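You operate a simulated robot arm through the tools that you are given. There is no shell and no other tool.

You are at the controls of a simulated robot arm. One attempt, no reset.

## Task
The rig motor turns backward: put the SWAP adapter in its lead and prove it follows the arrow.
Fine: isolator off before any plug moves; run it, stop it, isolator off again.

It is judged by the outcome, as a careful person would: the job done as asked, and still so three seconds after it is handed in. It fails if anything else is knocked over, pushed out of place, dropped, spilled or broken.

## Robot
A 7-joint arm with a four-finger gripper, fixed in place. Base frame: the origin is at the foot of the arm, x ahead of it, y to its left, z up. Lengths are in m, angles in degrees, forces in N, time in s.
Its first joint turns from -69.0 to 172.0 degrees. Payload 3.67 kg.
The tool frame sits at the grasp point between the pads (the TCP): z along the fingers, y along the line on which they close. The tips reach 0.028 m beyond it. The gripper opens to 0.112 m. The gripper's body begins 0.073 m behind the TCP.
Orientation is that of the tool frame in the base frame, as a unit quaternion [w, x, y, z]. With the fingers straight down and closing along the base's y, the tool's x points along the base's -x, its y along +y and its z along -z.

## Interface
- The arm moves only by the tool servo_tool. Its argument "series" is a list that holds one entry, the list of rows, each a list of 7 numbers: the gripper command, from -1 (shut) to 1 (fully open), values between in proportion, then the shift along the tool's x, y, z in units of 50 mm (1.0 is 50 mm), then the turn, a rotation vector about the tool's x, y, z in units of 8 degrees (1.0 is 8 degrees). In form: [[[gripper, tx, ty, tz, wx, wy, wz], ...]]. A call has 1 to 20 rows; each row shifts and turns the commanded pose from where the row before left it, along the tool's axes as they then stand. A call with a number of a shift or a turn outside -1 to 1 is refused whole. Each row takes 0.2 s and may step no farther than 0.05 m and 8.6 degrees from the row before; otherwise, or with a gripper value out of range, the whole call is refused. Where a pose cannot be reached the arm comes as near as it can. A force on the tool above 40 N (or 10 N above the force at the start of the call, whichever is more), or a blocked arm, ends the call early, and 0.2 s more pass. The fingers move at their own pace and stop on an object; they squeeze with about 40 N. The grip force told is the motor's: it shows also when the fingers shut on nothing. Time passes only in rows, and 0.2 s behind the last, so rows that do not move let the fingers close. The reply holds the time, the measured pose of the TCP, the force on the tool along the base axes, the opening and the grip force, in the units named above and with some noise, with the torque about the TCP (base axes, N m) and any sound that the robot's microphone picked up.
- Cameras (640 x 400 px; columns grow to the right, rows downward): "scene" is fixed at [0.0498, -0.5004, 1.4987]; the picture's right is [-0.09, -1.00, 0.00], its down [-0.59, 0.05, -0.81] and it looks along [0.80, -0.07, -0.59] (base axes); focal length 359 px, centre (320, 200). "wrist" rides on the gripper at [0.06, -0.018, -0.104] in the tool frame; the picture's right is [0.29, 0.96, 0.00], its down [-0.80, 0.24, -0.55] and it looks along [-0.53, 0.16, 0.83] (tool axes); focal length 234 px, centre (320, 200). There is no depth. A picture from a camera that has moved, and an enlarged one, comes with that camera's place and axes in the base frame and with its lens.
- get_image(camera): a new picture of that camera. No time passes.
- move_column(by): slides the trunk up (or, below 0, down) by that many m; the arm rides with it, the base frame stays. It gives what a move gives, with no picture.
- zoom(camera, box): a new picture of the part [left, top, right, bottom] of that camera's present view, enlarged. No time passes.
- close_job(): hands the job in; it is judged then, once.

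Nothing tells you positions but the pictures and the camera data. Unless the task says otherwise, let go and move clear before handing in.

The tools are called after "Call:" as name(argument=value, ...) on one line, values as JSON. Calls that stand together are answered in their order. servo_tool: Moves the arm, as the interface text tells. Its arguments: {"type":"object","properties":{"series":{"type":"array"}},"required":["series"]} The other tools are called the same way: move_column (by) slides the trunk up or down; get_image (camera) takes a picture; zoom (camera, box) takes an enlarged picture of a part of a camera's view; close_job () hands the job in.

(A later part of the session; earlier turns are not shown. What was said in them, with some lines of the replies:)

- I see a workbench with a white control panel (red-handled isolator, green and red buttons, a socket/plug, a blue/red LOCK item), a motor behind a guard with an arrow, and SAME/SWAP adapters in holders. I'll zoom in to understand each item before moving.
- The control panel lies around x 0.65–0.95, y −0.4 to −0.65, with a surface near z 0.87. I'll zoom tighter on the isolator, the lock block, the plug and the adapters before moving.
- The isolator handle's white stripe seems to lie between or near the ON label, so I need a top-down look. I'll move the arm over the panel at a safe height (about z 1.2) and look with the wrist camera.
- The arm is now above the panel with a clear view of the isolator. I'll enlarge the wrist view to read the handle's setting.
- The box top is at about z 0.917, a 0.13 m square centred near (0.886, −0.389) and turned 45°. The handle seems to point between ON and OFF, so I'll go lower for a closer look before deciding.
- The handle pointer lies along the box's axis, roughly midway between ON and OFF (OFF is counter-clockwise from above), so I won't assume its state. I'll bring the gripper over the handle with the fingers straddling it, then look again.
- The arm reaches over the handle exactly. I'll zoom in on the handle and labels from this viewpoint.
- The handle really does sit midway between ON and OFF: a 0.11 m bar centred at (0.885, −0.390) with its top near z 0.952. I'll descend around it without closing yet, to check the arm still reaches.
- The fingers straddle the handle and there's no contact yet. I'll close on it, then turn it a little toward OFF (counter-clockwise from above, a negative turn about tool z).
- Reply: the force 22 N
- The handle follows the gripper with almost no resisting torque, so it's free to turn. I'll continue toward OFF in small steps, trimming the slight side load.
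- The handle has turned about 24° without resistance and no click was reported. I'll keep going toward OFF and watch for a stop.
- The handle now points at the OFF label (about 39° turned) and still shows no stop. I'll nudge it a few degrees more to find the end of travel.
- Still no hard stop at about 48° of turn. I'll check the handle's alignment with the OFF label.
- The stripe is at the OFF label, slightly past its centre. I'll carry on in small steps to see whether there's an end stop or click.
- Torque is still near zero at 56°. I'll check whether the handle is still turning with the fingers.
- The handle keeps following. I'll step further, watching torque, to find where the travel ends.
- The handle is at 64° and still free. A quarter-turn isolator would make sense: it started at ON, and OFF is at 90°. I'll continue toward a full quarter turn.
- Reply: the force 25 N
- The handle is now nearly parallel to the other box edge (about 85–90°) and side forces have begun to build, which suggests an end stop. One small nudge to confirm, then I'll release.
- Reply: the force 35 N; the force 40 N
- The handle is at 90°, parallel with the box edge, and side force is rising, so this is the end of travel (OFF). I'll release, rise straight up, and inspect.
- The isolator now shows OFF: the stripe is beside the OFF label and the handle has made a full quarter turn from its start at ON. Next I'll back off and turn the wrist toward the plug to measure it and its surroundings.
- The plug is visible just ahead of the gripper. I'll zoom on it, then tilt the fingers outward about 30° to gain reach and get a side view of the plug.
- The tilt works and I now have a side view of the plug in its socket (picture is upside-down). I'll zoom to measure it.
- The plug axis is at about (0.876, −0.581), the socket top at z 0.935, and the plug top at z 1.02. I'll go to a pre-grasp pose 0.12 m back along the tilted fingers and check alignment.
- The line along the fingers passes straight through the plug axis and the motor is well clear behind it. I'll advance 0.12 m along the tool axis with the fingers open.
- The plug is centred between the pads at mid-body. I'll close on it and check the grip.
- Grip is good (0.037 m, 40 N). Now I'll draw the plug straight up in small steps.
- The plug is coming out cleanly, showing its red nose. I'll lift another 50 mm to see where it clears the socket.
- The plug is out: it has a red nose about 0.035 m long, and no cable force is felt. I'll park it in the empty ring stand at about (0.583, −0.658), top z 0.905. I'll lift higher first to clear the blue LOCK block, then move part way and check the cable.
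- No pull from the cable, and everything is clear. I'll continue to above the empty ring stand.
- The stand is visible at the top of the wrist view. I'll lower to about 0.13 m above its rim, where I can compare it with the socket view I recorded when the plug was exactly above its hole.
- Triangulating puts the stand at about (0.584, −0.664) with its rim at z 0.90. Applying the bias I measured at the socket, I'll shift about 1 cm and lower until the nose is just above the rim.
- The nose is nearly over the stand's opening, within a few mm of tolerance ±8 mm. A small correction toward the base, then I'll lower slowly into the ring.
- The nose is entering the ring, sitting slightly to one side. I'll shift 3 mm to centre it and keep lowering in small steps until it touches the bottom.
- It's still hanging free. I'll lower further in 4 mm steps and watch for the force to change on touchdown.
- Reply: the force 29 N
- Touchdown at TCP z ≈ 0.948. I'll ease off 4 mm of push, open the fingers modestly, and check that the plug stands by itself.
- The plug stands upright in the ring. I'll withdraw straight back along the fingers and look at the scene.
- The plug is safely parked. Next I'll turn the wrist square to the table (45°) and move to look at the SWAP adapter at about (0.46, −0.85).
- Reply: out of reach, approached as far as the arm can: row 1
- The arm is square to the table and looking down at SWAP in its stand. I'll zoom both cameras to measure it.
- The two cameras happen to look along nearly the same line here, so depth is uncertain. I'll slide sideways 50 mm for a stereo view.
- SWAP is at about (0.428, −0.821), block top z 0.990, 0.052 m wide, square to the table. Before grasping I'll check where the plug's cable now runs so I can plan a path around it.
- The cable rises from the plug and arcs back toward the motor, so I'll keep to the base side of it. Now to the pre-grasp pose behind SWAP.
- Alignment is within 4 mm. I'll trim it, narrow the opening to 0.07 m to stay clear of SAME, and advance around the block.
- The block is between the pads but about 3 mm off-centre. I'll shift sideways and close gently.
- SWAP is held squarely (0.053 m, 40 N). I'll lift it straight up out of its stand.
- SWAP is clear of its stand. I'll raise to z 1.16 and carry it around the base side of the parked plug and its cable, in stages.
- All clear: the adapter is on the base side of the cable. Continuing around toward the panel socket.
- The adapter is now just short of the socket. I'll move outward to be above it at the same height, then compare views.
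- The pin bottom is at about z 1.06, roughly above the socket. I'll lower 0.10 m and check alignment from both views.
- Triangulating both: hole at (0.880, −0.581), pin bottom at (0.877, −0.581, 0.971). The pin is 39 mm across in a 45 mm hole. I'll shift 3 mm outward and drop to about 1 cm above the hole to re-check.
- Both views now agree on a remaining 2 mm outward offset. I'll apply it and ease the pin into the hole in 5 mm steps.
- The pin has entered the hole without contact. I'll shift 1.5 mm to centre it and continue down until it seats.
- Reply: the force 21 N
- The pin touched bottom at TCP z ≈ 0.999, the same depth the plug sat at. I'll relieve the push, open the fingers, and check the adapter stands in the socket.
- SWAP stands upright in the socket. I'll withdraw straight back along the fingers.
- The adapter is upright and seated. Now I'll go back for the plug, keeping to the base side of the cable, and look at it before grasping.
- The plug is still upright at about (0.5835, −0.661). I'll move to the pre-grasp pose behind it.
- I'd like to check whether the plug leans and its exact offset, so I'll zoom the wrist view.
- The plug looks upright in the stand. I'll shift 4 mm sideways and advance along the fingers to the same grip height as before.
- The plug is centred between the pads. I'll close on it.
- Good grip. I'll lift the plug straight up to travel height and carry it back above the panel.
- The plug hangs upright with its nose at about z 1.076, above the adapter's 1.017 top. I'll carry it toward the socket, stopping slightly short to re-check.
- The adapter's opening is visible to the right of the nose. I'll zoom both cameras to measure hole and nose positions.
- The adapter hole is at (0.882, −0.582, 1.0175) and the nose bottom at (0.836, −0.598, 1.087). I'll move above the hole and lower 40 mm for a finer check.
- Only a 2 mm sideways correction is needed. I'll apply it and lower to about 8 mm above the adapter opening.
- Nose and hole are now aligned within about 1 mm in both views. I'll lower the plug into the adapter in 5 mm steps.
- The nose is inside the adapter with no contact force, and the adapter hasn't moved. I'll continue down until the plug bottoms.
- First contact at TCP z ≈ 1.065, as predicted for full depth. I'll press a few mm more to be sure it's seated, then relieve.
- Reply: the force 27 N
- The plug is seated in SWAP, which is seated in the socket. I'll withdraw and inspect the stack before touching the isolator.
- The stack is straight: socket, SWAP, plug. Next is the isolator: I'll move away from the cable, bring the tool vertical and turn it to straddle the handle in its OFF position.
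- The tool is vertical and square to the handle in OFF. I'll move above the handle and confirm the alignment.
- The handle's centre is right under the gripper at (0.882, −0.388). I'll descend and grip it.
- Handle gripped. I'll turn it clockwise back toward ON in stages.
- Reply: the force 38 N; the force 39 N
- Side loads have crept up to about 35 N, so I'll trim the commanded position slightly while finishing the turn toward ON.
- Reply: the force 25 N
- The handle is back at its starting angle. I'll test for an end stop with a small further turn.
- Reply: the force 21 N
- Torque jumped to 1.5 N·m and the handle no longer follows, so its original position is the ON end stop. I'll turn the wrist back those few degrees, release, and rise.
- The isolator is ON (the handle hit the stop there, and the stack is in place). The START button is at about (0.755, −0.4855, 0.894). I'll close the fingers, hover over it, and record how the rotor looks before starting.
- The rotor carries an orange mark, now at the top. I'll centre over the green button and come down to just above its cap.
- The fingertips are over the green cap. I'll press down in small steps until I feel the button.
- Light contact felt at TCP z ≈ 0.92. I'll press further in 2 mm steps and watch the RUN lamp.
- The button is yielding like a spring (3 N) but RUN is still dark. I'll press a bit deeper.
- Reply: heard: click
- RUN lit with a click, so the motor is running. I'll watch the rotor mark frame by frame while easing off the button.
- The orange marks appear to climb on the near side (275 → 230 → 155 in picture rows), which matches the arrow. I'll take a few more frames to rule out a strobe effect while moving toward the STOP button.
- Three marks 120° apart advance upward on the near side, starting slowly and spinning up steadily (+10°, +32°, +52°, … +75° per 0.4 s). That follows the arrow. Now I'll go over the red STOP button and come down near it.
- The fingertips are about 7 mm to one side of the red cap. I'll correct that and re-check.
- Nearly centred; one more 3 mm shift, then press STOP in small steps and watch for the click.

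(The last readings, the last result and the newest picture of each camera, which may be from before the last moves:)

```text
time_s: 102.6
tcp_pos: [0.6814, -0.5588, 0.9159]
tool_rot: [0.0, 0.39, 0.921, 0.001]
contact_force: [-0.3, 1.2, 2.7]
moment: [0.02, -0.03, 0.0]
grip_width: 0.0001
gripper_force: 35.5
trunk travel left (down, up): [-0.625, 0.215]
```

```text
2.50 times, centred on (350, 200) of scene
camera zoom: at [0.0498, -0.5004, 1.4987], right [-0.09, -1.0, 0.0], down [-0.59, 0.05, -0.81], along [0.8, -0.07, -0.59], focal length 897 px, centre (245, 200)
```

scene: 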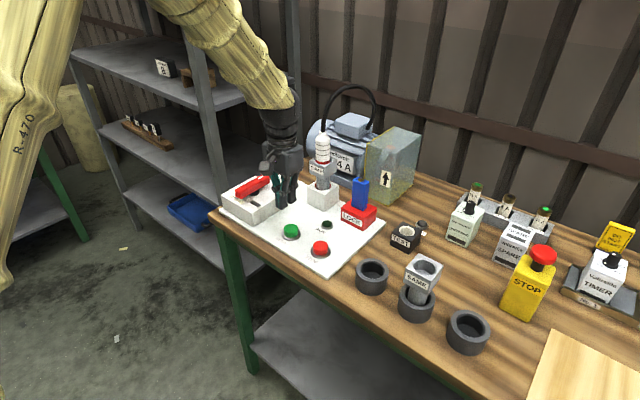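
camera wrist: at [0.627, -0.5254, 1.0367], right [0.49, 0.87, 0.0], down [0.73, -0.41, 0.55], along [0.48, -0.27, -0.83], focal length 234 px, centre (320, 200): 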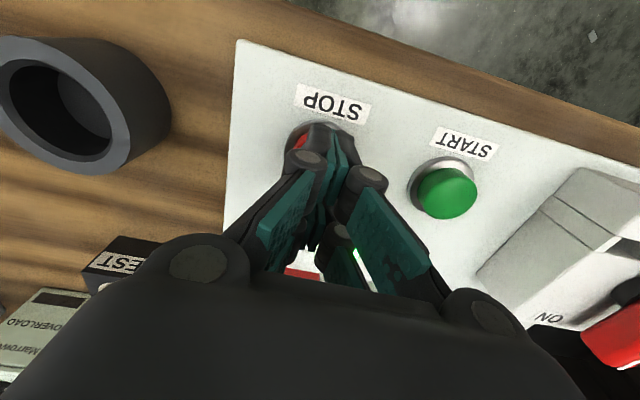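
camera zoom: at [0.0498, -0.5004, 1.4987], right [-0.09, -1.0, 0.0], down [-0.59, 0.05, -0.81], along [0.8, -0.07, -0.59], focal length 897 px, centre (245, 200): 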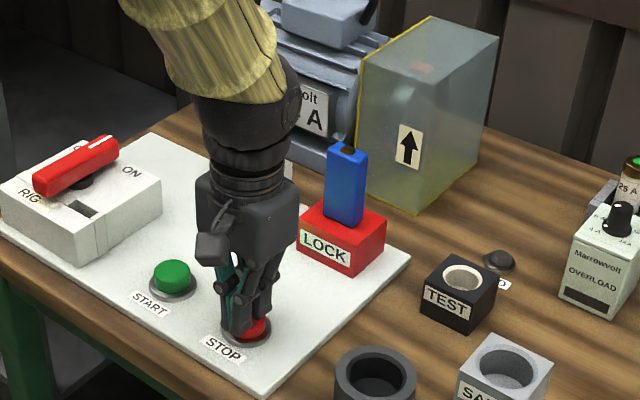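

Contact on STOP (2.7 N). I'll press a little deeper for the click and check the rotor.

Call:
servo_tool(series=[[[-1, 0, 0, 0.05, 0, 0, 0], [-1, 0, 0, 0.03, 0, 0, 0]]])

Call:
zoom(camera="scene", box=[375, 125, 415, 180])

Call:
servo_tool(series=[[[-1, 0, 0, 0.03, 0, 0, 0]]])

Call:
zoom(camera="scene", box=[375, 125, 415, 180])

```text
time_s: 103.2
tcp_pos: [0.681, -0.5588, 0.9123]
tool_rot: [0.0, 0.39, 0.921, 0.0]
contact_force: [1.9, -0.3, 3.4]
moment: [0.01, -0.09, -0.01]
grip_width: 0.0
gripper_force: 35.9
trunk travel left (down, up): [-0.625, 0.215]
```

```text
7.27 times, centred on (395, 152) of scene
camera zoom: at [0.0498, -0.5004, 1.4987], right [-0.09, -1.0, 0.0], down [-0.59, 0.05, -0.81], along [0.8, -0.07, -0.59], focal length 2610 px, centre (-226, 546)
```

zoom: 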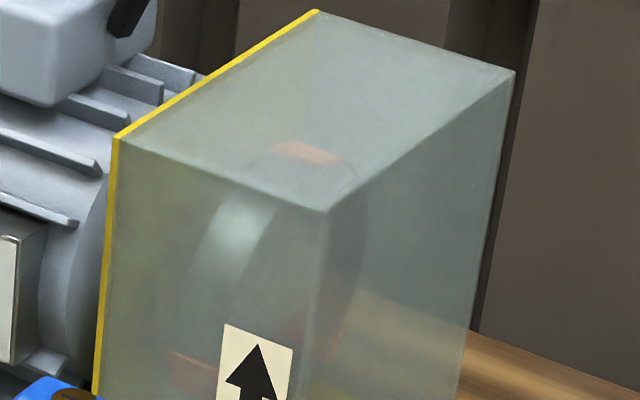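

```text
time_s: 103.6
tcp_pos: [0.6803, -0.5582, 0.9111]
tool_rot: [0.0, 0.391, 0.92, 0.0]
contact_force: [1.3, 1.3, 5.2]
moment: [0.03, -0.06, 0.0]
grip_width: 0.0
gripper_force: 35.6
trunk travel left (down, up): [-0.625, 0.215]
heard: click
```

```text
7.27 times, centred on (395, 152) of scene
camera zoom: at [0.0498, -0.5004, 1.4987], right [-0.09, -1.0, 0.0], down [-0.59, 0.05, -0.81], along [0.8, -0.07, -0.59], focal length 2610 px, centre (-226, 546)
```

zoom: 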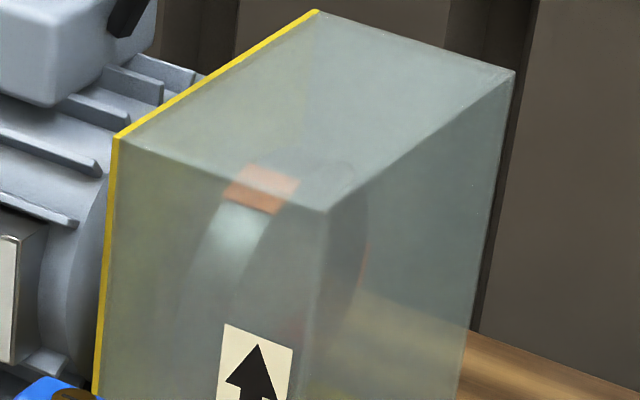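

STOP clicked. I'll lift off and watch the rotor coast down, which is another check on direction.

Call:
servo_tool(series=[[[-1, 0, 0, -0.3, 0, 0, 0]]])

Call:
zoom(camera="scene", box=[375, 125, 415, 180])

Call:
servo_tool(series=[[[-1, 0, 0, -0.3, 0, 0, 0]]])

Call:
zoom(camera="scene", box=[375, 125, 415, 180])

Call:
servo_tool(series=[[[-1, 0, 0, -0.4, 0, 0, 0]]])

Call:
zoom(camera="scene", box=[375, 125, 415, 180])

Call:
servo_tool(series=[[[-1, 0, 0, -0.4, 0, 0, 0]]])

Call:
zoom(camera="scene", box=[375, 125, 415, 180])

Call:
get_image(camera="scene")

```text
time_s: 104.0
tcp_pos: [0.6801, -0.5585, 0.9247]
tool_rot: [0.0, 0.39, 0.921, -0.001]
contact_force: [0.0, 0.1, -0.1]
moment: [0.0, 0.02, 0.01]
grip_width: 0.0
gripper_force: 35.5
trunk travel left (down, up): [-0.625, 0.215]
```

```text
7.27 times, centred on (395, 152) of scene
camera zoom: at [0.0498, -0.5004, 1.4987], right [-0.09, -1.0, 0.0], down [-0.59, 0.05, -0.81], along [0.8, -0.07, -0.59], focal length 2610 px, centre (-226, 546)
```

zoom: 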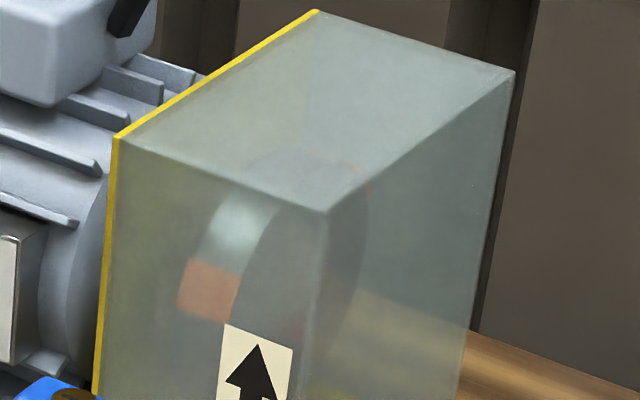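

```text
time_s: 104.4
tcp_pos: [0.6813, -0.559, 0.9411]
tool_rot: [-0.001, 0.391, 0.92, 0.0]
contact_force: [-0.5, 0.2, -0.7]
moment: [-0.03, -0.01, 0.01]
grip_width: 0.0004
gripper_force: 35.1
trunk travel left (down, up): [-0.625, 0.215]
```

```text
7.27 times, centred on (395, 152) of scene
camera zoom: at [0.0498, -0.5004, 1.4987], right [-0.09, -1.0, 0.0], down [-0.59, 0.05, -0.81], along [0.8, -0.07, -0.59], focal length 2610 px, centre (-226, 546)
```

zoom: 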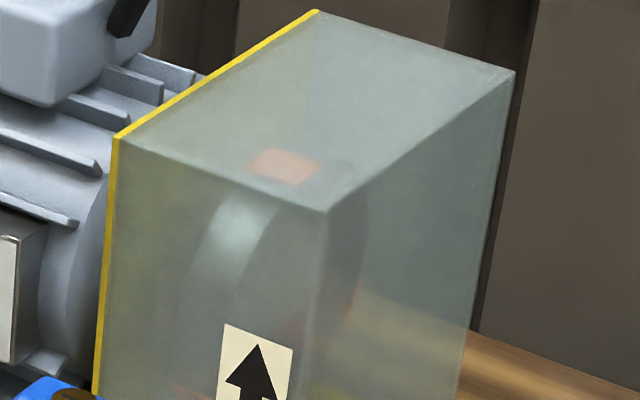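

```text
time_s: 104.8
tcp_pos: [0.6791, -0.5608, 0.963]
tool_rot: [0.0, 0.39, 0.921, 0.0]
contact_force: [-0.1, 0.6, 0.1]
moment: [-0.05, -0.01, 0.01]
grip_width: 0.0
gripper_force: 36.2
trunk travel left (down, up): [-0.625, 0.215]
```

```text
7.27 times, centred on (395, 152) of scene
camera zoom: at [0.0498, -0.5004, 1.4987], right [-0.09, -1.0, 0.0], down [-0.59, 0.05, -0.81], along [0.8, -0.07, -0.59], focal length 2610 px, centre (-226, 546)
```

zoom: 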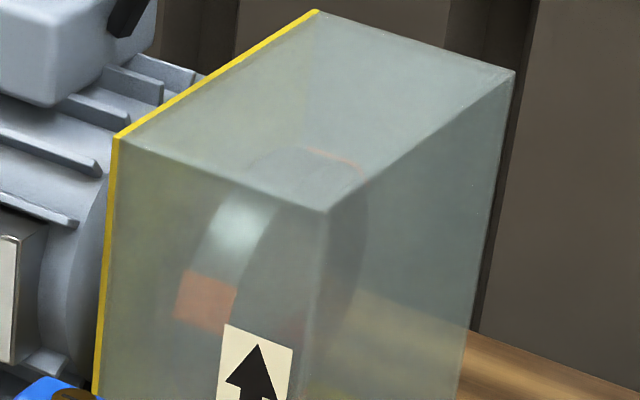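

```text
time_s: 105.2
tcp_pos: [0.6797, -0.5577, 0.982]
tool_rot: [0.002, 0.39, 0.921, 0.001]
contact_force: [-0.7, 0.3, 0.7]
moment: [-0.04, -0.06, -0.01]
grip_width: 0.0
gripper_force: 36.1
trunk travel left (down, up): [-0.625, 0.215]
```

```text
7.27 times, centred on (395, 152) of scene
camera zoom: at [0.0498, -0.5004, 1.4987], right [-0.09, -1.0, 0.0], down [-0.59, 0.05, -0.81], along [0.8, -0.07, -0.59], focal length 2610 px, centre (-226, 546)
```

zoom: 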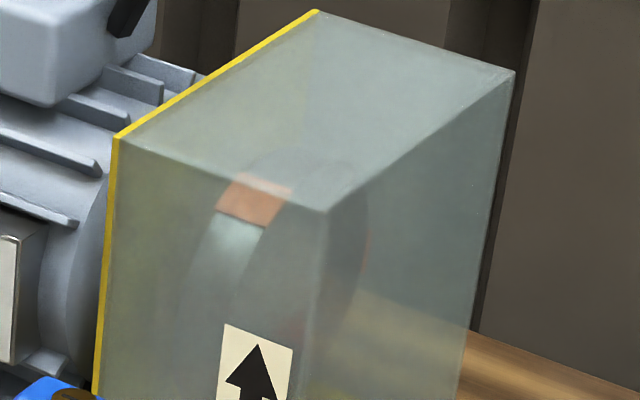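

```text
taken
```

scene: 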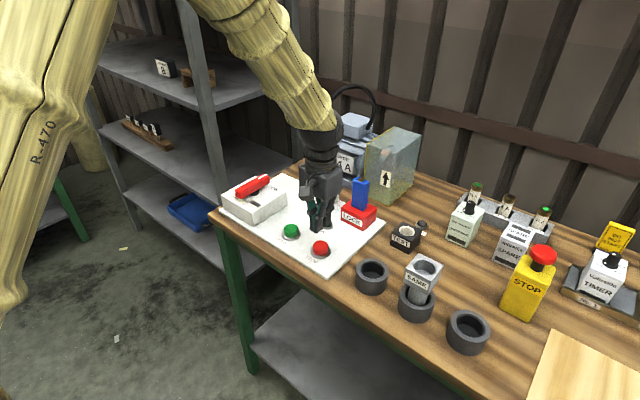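

After STOP the marks still move upward in shrinking steps (70°, 67°, 48°, 50°), confirming the direction follows the arrow. Now I'll return to the isolator handle to switch it off.

Call:
servo_tool(series=[[[-1, 0, 0, -0.85, 0, 0, 0], [0.3, 0, 0, -0.85, 0, 0, 0], [0.3, -0.07, 0.883, 0, 0, 0, 0], [0.3, -0.07, 0.883, 0, 0, 0, 0], [0.3, -0.07, 0.883, 0, 0, 0, 0], [0.3, -0.07, 0.883, 0, 0, 0, 0], [0.3, -0.07, 0.883, 0, 0, 0, 0], [0.3, -0.07, 0.883, 0, 0, 0, 0], [0.3, 0, 0, 0, 0, 0, 0]]])

Call:
get_image(camera="wrist")

Call:
get_image(camera="scene")

Call:
zoom(camera="scene", box=[375, 125, 415, 180])

```text
time_s: 107.2
tcp_pos: [0.8837, -0.3895, 1.0663]
tool_rot: [0.001, 0.391, 0.92, 0.001]
contact_force: [-0.4, -0.4, 0.5]
moment: [0.02, 0.03, -0.01]
grip_width: 0.0726
gripper_force: 0.1
trunk travel left (down, up): [-0.625, 0.215]
```

```text
taken
camera wrist: at [0.8291, -0.3594, 1.1717], right [0.49, 0.87, 0.0], down [0.73, -0.41, 0.55], along [0.48, -0.27, -0.83], focal length 234 px, centre (320, 200)
```

wrist: 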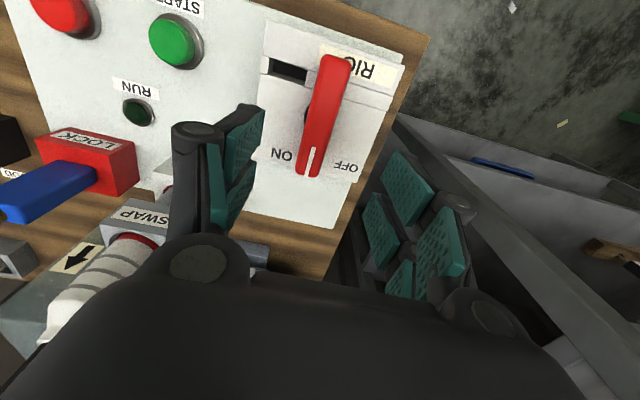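

```text
taken
```

scene: 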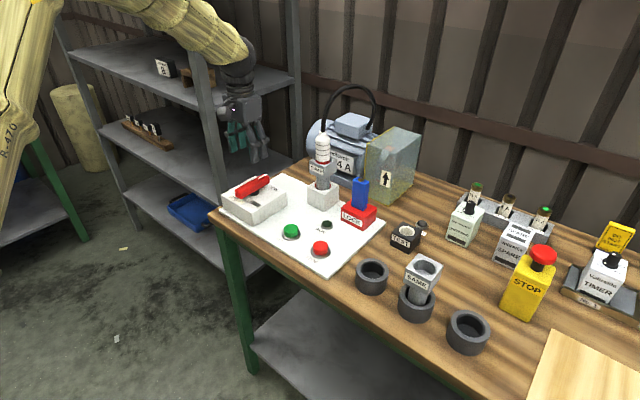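

```text
7.27 times, centred on (395, 152) of scene
camera zoom: at [0.0498, -0.5004, 1.4987], right [-0.09, -1.0, 0.0], down [-0.59, 0.05, -0.81], along [0.8, -0.07, -0.59], focal length 2610 px, centre (-226, 546)
```

zoom: 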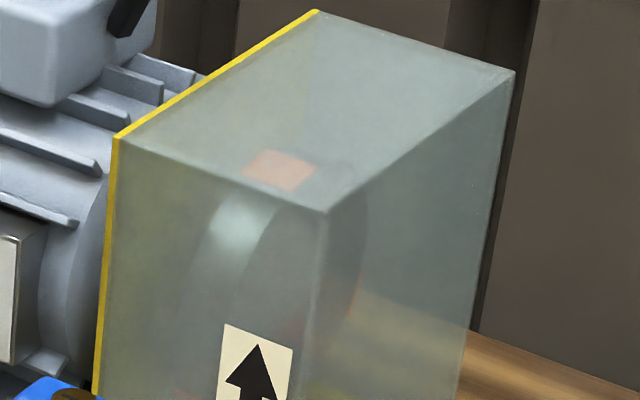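

RUN is dark and the motor is stopping. The gripper is right above the handle; I'll descend and grip.

Call:
servo_tool(series=[[[0.3, 0, 0, 0.74, 0, 0, 0], [0.3, 0, 0, 0.74, 0, 0, 0], [0.3, 0, 0, 0.73, 0, 0, 0], [0.3, 0, 0, 0, 0, 0, 0]]])

Call:
servo_tool(series=[[[-1, 0, 0, 0, 0, 0, 0], [-1, 0, 0, 0, 0, 0, 0], [-1, 0, 0, 0, 0, 0, 0]]])

Call:
servo_tool(series=[[[-1, 0, 0, 0, 0, 0, -0.6], [-1, 0, 0, 0, 0, 0, -0.7], [-1, 0, 0, 0, 0, 0, -0.7], [-1, 0, 0, 0, 0, 0, -0.7], [-1, 0, 0, 0, 0, 0, 0]]])

Call:
get_image(camera="wrist")

```text
time_s: 108.2
tcp_pos: [0.8859, -0.3895, 0.9565]
tool_rot: [0.001, 0.391, 0.92, 0.001]
contact_force: [0.2, 0.1, 0.6]
moment: [-0.03, -0.02, -0.01]
grip_width: 0.0729
gripper_force: 0.1
trunk travel left (down, up): [-0.625, 0.215]
```

```text
time_s: 109.0
tcp_pos: [0.8853, -0.3899, 0.9553]
tool_rot: [-0.001, 0.391, 0.92, 0.001]
contact_force: [-6.0, -4.4, -5.5]
moment: [-0.43, -0.18, 0.04]
grip_width: 0.0307
gripper_force: 44.8
trunk travel left (down, up): [-0.625, 0.215]
```

```text
time_s: 110.2
tcp_pos: [0.8853, -0.3886, 0.9553]
tool_rot: [0.0, 0.21, 0.978, 0.0]
contact_force: [-13.3, -1.9, -2.6]
moment: [-0.32, 0.02, -0.09]
grip_width: 0.0303
gripper_force: 45.0
trunk travel left (down, up): [-0.625, 0.215]
```

```text
taken
camera wrist: at [0.8224, -0.3818, 1.0607], right [0.13, 0.99, 0.0], down [0.83, -0.11, 0.55], along [0.55, -0.07, -0.83], focal length 234 px, centre (320, 200)
```

wrist: 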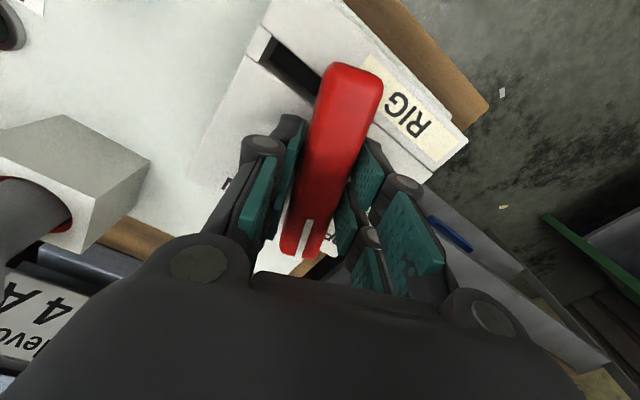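

The handle is following. I'll continue turning toward OFF in stages.

Call:
servo_tool(series=[[[-1, 0.02, -0.008, 0, 0, 0, -0.7], [-1, 0, 0, 0, 0, 0, -0.7], [-1, 0, 0, 0, 0, 0, -0.7], [-1, 0, 0, 0, 0, 0, -0.7], [-1, 0, 0, 0, 0, 0, -0.7], [-1, 0, 0, 0, 0, 0, 0]]])

Call:
servo_tool(series=[[[-1, 0, 0, 0, 0, 0, -0.6], [-1, 0, 0, 0, 0, 0, -0.6], [-1, 0, 0, 0, 0, 0, -0.6], [-1, 0, 0, 0, 0, 0, 0]]])

Call:
get_image(camera="wrist")

```text
time_s: 111.6
tcp_pos: [0.8858, -0.3887, 0.9549]
tool_rot: [0.0, -0.032, 0.999, 0.001]
contact_force: [-3.0, -1.1, -4.1]
moment: [0.15, -0.42, 0.01]
grip_width: 0.0305
gripper_force: 44.8
trunk travel left (down, up): [-0.625, 0.215]
```

```text
time_s: 112.6
tcp_pos: [0.8853, -0.3887, 0.9554]
tool_rot: [0.001, -0.157, 0.988, -0.001]
contact_force: [7.1, 1.0, -0.7]
moment: [-0.07, 0.3, 0.02]
grip_width: 0.0303
gripper_force: 45.2
trunk travel left (down, up): [-0.625, 0.215]
```

```text
taken
camera wrist: at [0.833, -0.4249, 1.0607], right [-0.57, 0.82, 0.0], down [0.68, 0.48, 0.55], along [0.46, 0.32, -0.83], focal length 234 px, centre (320, 200)
```

wrist: 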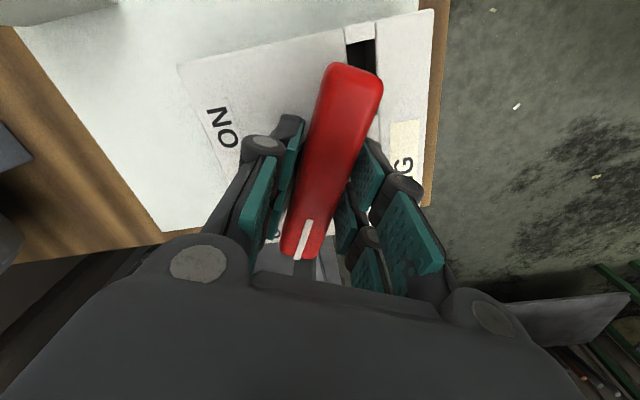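

About two-thirds of the way with low forces. I'll finish the quarter turn to the stop.

Call:
servo_tool(series=[[[-1, 0, 0, 0, 0, 0, -0.6], [-1, 0, 0, 0, 0, 0, -0.6], [-1, 0, 0, 0, 0, 0, -0.6], [-1, 0, 0, 0, 0, 0, -0.6], [-1, 0, 0, 0, 0, 0, -0.6], [-1, 0, 0, 0, 0, 0, 0]]])

Call:
servo_tool(series=[[[-1, 0, 0, 0, 0, 0, -0.4], [-1, 0, 0, 0, 0, 0, 0]]])

Call:
servo_tool(series=[[[-1, 0, 0, 0, 0, 0, -0.4], [-1, 0, 0, 0, 0, 0, 0]]])

Call:
get_image(camera="wrist")

```text
time_s: 114.0
tcp_pos: [0.8851, -0.3885, 0.9559]
tool_rot: [0.001, -0.359, 0.933, 0.0]
contact_force: [6.6, 11.2, -0.2]
moment: [0.31, -0.23, 0.12]
grip_width: 0.0306
gripper_force: 44.7
trunk travel left (down, up): [-0.625, 0.215]
```

```text
time_s: 114.6
tcp_pos: [0.8844, -0.3891, 0.9571]
tool_rot: [0.0, -0.384, 0.923, 0.0]
contact_force: [2.4, 15.9, -1.6]
moment: [0.76, -0.37, -0.11]
grip_width: 0.0302
gripper_force: 45.0
trunk travel left (down, up): [-0.625, 0.215]
```

```text
time_s: 115.2
tcp_pos: [0.8841, -0.3887, 0.9552]
tool_rot: [0.0, -0.41, 0.912, -0.001]
contact_force: [-2.0, 15.1, -0.1]
moment: [0.44, 0.05, -0.36]
grip_width: 0.0298
gripper_force: 44.8
trunk travel left (down, up): [-0.625, 0.215]
```

```text
taken
camera wrist: at [0.857, -0.4462, 1.0608], right [-0.91, 0.42, 0.0], down [0.35, 0.76, 0.55], along [0.23, 0.5, -0.83], focal length 234 px, centre (320, 200)
```

wrist: 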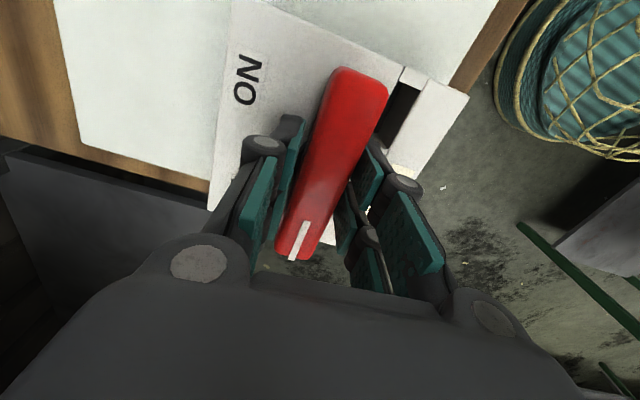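

Torque has begun to build, meaning the handle has reached the OFF stop. One more small nudge to confirm, then back off and release.

Call:
servo_tool(series=[[[-1, 0, 0, 0, 0, 0, -0.4], [-1, 0, 0, 0, 0, 0, 0]]])

Call:
servo_tool(series=[[[-1, 0, 0, 0, 0, 0, 0.5], [-1, 0, 0, 0, 0, 0, 0], [0.3, 0, 0, 0, 0, 0, 0], [0.3, 0, 0, 0, 0, 0, 0], [0.3, 0, 0, -0.5, 0, 0, 0], [0.3, 0, 0, -0.9, 0, 0, 0], [0.3, 0, 0, -0.9, 0, 0, 0], [0.3, 0, 0, 0, 0, 0, 0]]])

Call:
get_image(camera="wrist")

Call:
zoom(camera="scene", box=[205, 130, 345, 240])

```text
time_s: 115.8
tcp_pos: [0.8834, -0.3878, 0.9559]
tool_rot: [-0.001, -0.435, 0.9, 0.0]
contact_force: [-7.7, 14.1, -1.1]
moment: [0.56, -0.09, -2.52]
grip_width: 0.0299
gripper_force: 44.5
trunk travel left (down, up): [-0.625, 0.215]
```

```text
time_s: 117.6
tcp_pos: [0.8849, -0.3876, 1.0656]
tool_rot: [0.0, -0.404, 0.915, 0.001]
contact_force: [0.1, -0.8, -0.5]
moment: [0.06, 0.07, 0.0]
grip_width: 0.0728
gripper_force: 0.0
trunk travel left (down, up): [-0.625, 0.215]
```

```text
taken
camera wrist: at [0.857, -0.4446, 1.1717], right [-0.9, 0.43, 0.0], down [0.36, 0.75, 0.55], along [0.24, 0.5, -0.83], focal length 234 px, centre (320, 200)
```

wrist: 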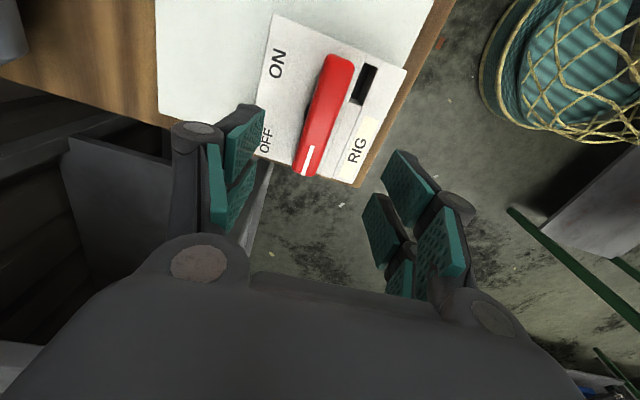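

```text
3.64 times, centred on (275, 185) of scene
camera zoom: at [0.0498, -0.5004, 1.4987], right [-0.09, -1.0, 0.0], down [-0.59, 0.05, -0.81], along [0.8, -0.07, -0.59], focal length 1305 px, centre (484, 254)
```

zoom: 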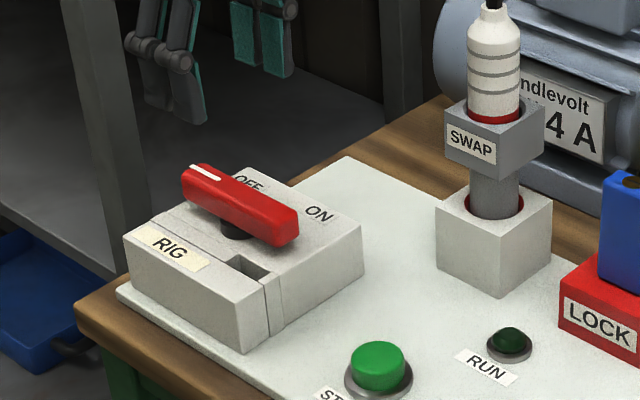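

The isolator is firmly against its OFF stop (2.5 N·m resisted), RUN is dark, and the stack is intact. I'll move the arm clear and do a final check.

Call:
servo_tool(series=[[[0.3, 0, 0, -0.8, 0, 0, 0], [0.3, 0, 0, -0.8, 0, 0, 0], [0.3, 0, 0, -0.8, 0, 0, 0], [0.3, 0, 0, -0.8, 0, 0, 0], [0.3, 0.505, 0.555, 0, 0, 0, 0], [0.3, 0.505, 0.555, 0, 0, 0, 0], [0.3, 0.505, 0.555, 0, 0, 0, 0], [0.3, 0.505, 0.555, 0, 0, 0, 0], [0.3, 0, 0, 0, 0, 0, 0], [0.3, 0, 0, 0, 0, 0, 0]]])

Call:
get_image(camera="scene")

Call:
zoom(camera="scene", box=[205, 110, 435, 270])

Call:
zoom(camera="scene", box=[375, 125, 415, 180])

```text
time_s: 119.8
tcp_pos: [0.7338, -0.3878, 1.231]
tool_rot: [0.001, -0.404, 0.915, 0.0]
contact_force: [-0.6, 0.0, 0.6]
moment: [0.0, -0.01, -0.01]
grip_width: 0.0728
gripper_force: 0.1
trunk travel left (down, up): [-0.625, 0.215]
```

```text
taken
```

scene: 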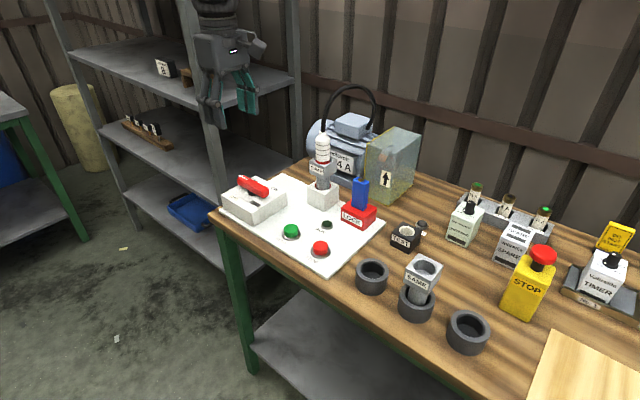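

```text
2.50 times, centred on (320, 190) of scene
camera zoom: at [0.0498, -0.5004, 1.4987], right [-0.09, -1.0, 0.0], down [-0.59, 0.05, -0.81], along [0.8, -0.07, -0.59], focal length 897 px, centre (320, 225)
```

zoom: 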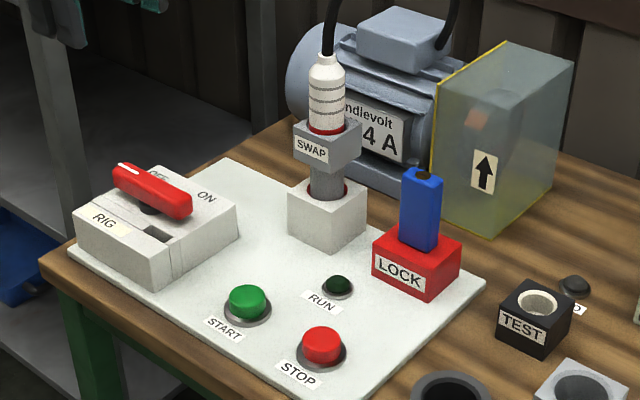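

```text
7.27 times, centred on (395, 152) of scene
camera zoom: at [0.0498, -0.5004, 1.4987], right [-0.09, -1.0, 0.0], down [-0.59, 0.05, -0.81], along [0.8, -0.07, -0.59], focal length 2610 px, centre (-226, 546)
```

zoom: 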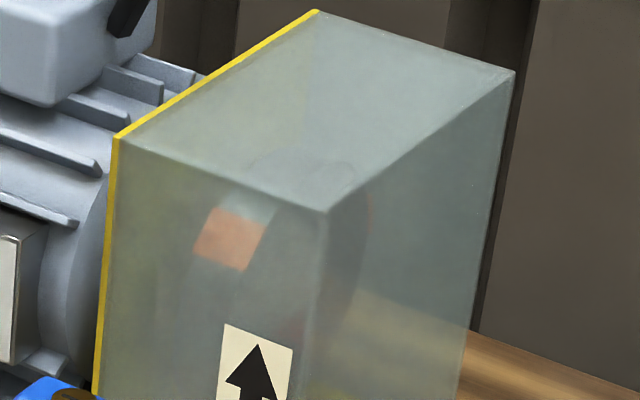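

Everything is in place. I'll wait a second and confirm the rotor is at rest before handing in.

Call:
servo_tool(series=[[[0.3, 0, 0, 0, 0, 0, 0], [0.3, 0, 0, 0, 0, 0, 0], [0.3, 0, 0, 0, 0, 0, 0], [0.3, 0, 0, 0, 0, 0, 0], [0.3, 0, 0, 0, 0, 0, 0]]])

Call:
zoom(camera="scene", box=[375, 125, 415, 180])

Call:
zoom(camera="scene", box=[340, 210, 640, 370])

```text
time_s: 121.0
tcp_pos: [0.7365, -0.3885, 1.2286]
tool_rot: [0.001, -0.404, 0.915, 0.0]
contact_force: [0.0, 0.0, 0.6]
moment: [0.01, 0.0, -0.01]
grip_width: 0.0727
gripper_force: 0.0
trunk travel left (down, up): [-0.625, 0.215]
```

```text
7.27 times, centred on (395, 152) of scene
camera zoom: at [0.0498, -0.5004, 1.4987], right [-0.09, -1.0, 0.0], down [-0.59, 0.05, -0.81], along [0.8, -0.07, -0.59], focal length 2610 px, centre (-226, 546)
```

zoom: 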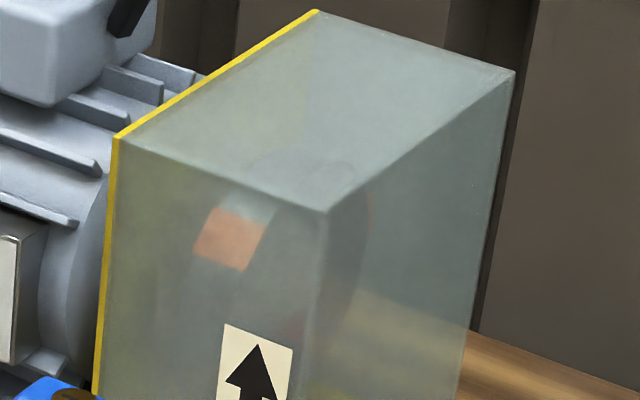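

```text
2.13 times, centred on (490, 290) of scene
camera zoom: at [0.0498, -0.5004, 1.4987], right [-0.09, -1.0, 0.0], down [-0.59, 0.05, -0.81], along [0.8, -0.07, -0.59], focal length 766 px, centre (-43, 8)
```

zoom: 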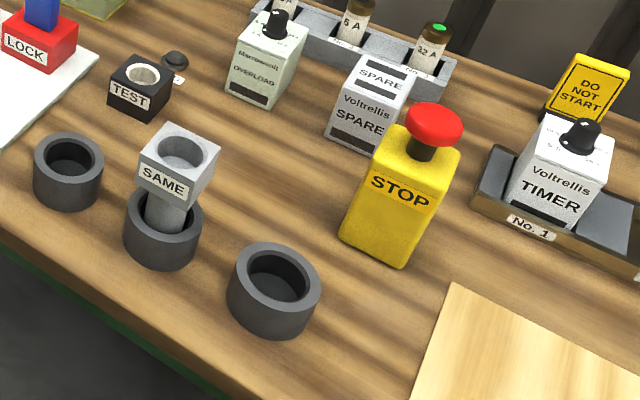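

The rotor is at rest, RUN is dark and the isolator is OFF. SWAP sits between the plug and its socket, nothing else has moved, and the arm is clear. I'm handing in the job.

Call:
close_job()

```text
The job is handed in.
```

The SWAP adapter is now in the motor's lead, between the plug and the panel socket, and on the test run the rotor turned the way the arrow points. I've handed the job in; no verdict came back.

- **Isolator first:** it was ON at the start. I turned it a full quarter turn to OFF before moving any plug.
- **Plug and adapter:** I parked the plug in the empty ring stand, seated SWAP in the socket, then seated the plug in SWAP.
- **Run:** with the isolator back ON, START clicked and the RUN lamp lit. The rotor's orange marks moved up on the side facing the arrow, slowly at first and then faster. They moved the same way while it coasted down after STOP.
- **Finish:** STOP clicked and RUN went dark. I turned the isolator back to OFF, hard against its end stop, and the rotor came to rest.

SAME stayed in its stand, nothing else was knocked or moved, and the arm is clear of the bench.
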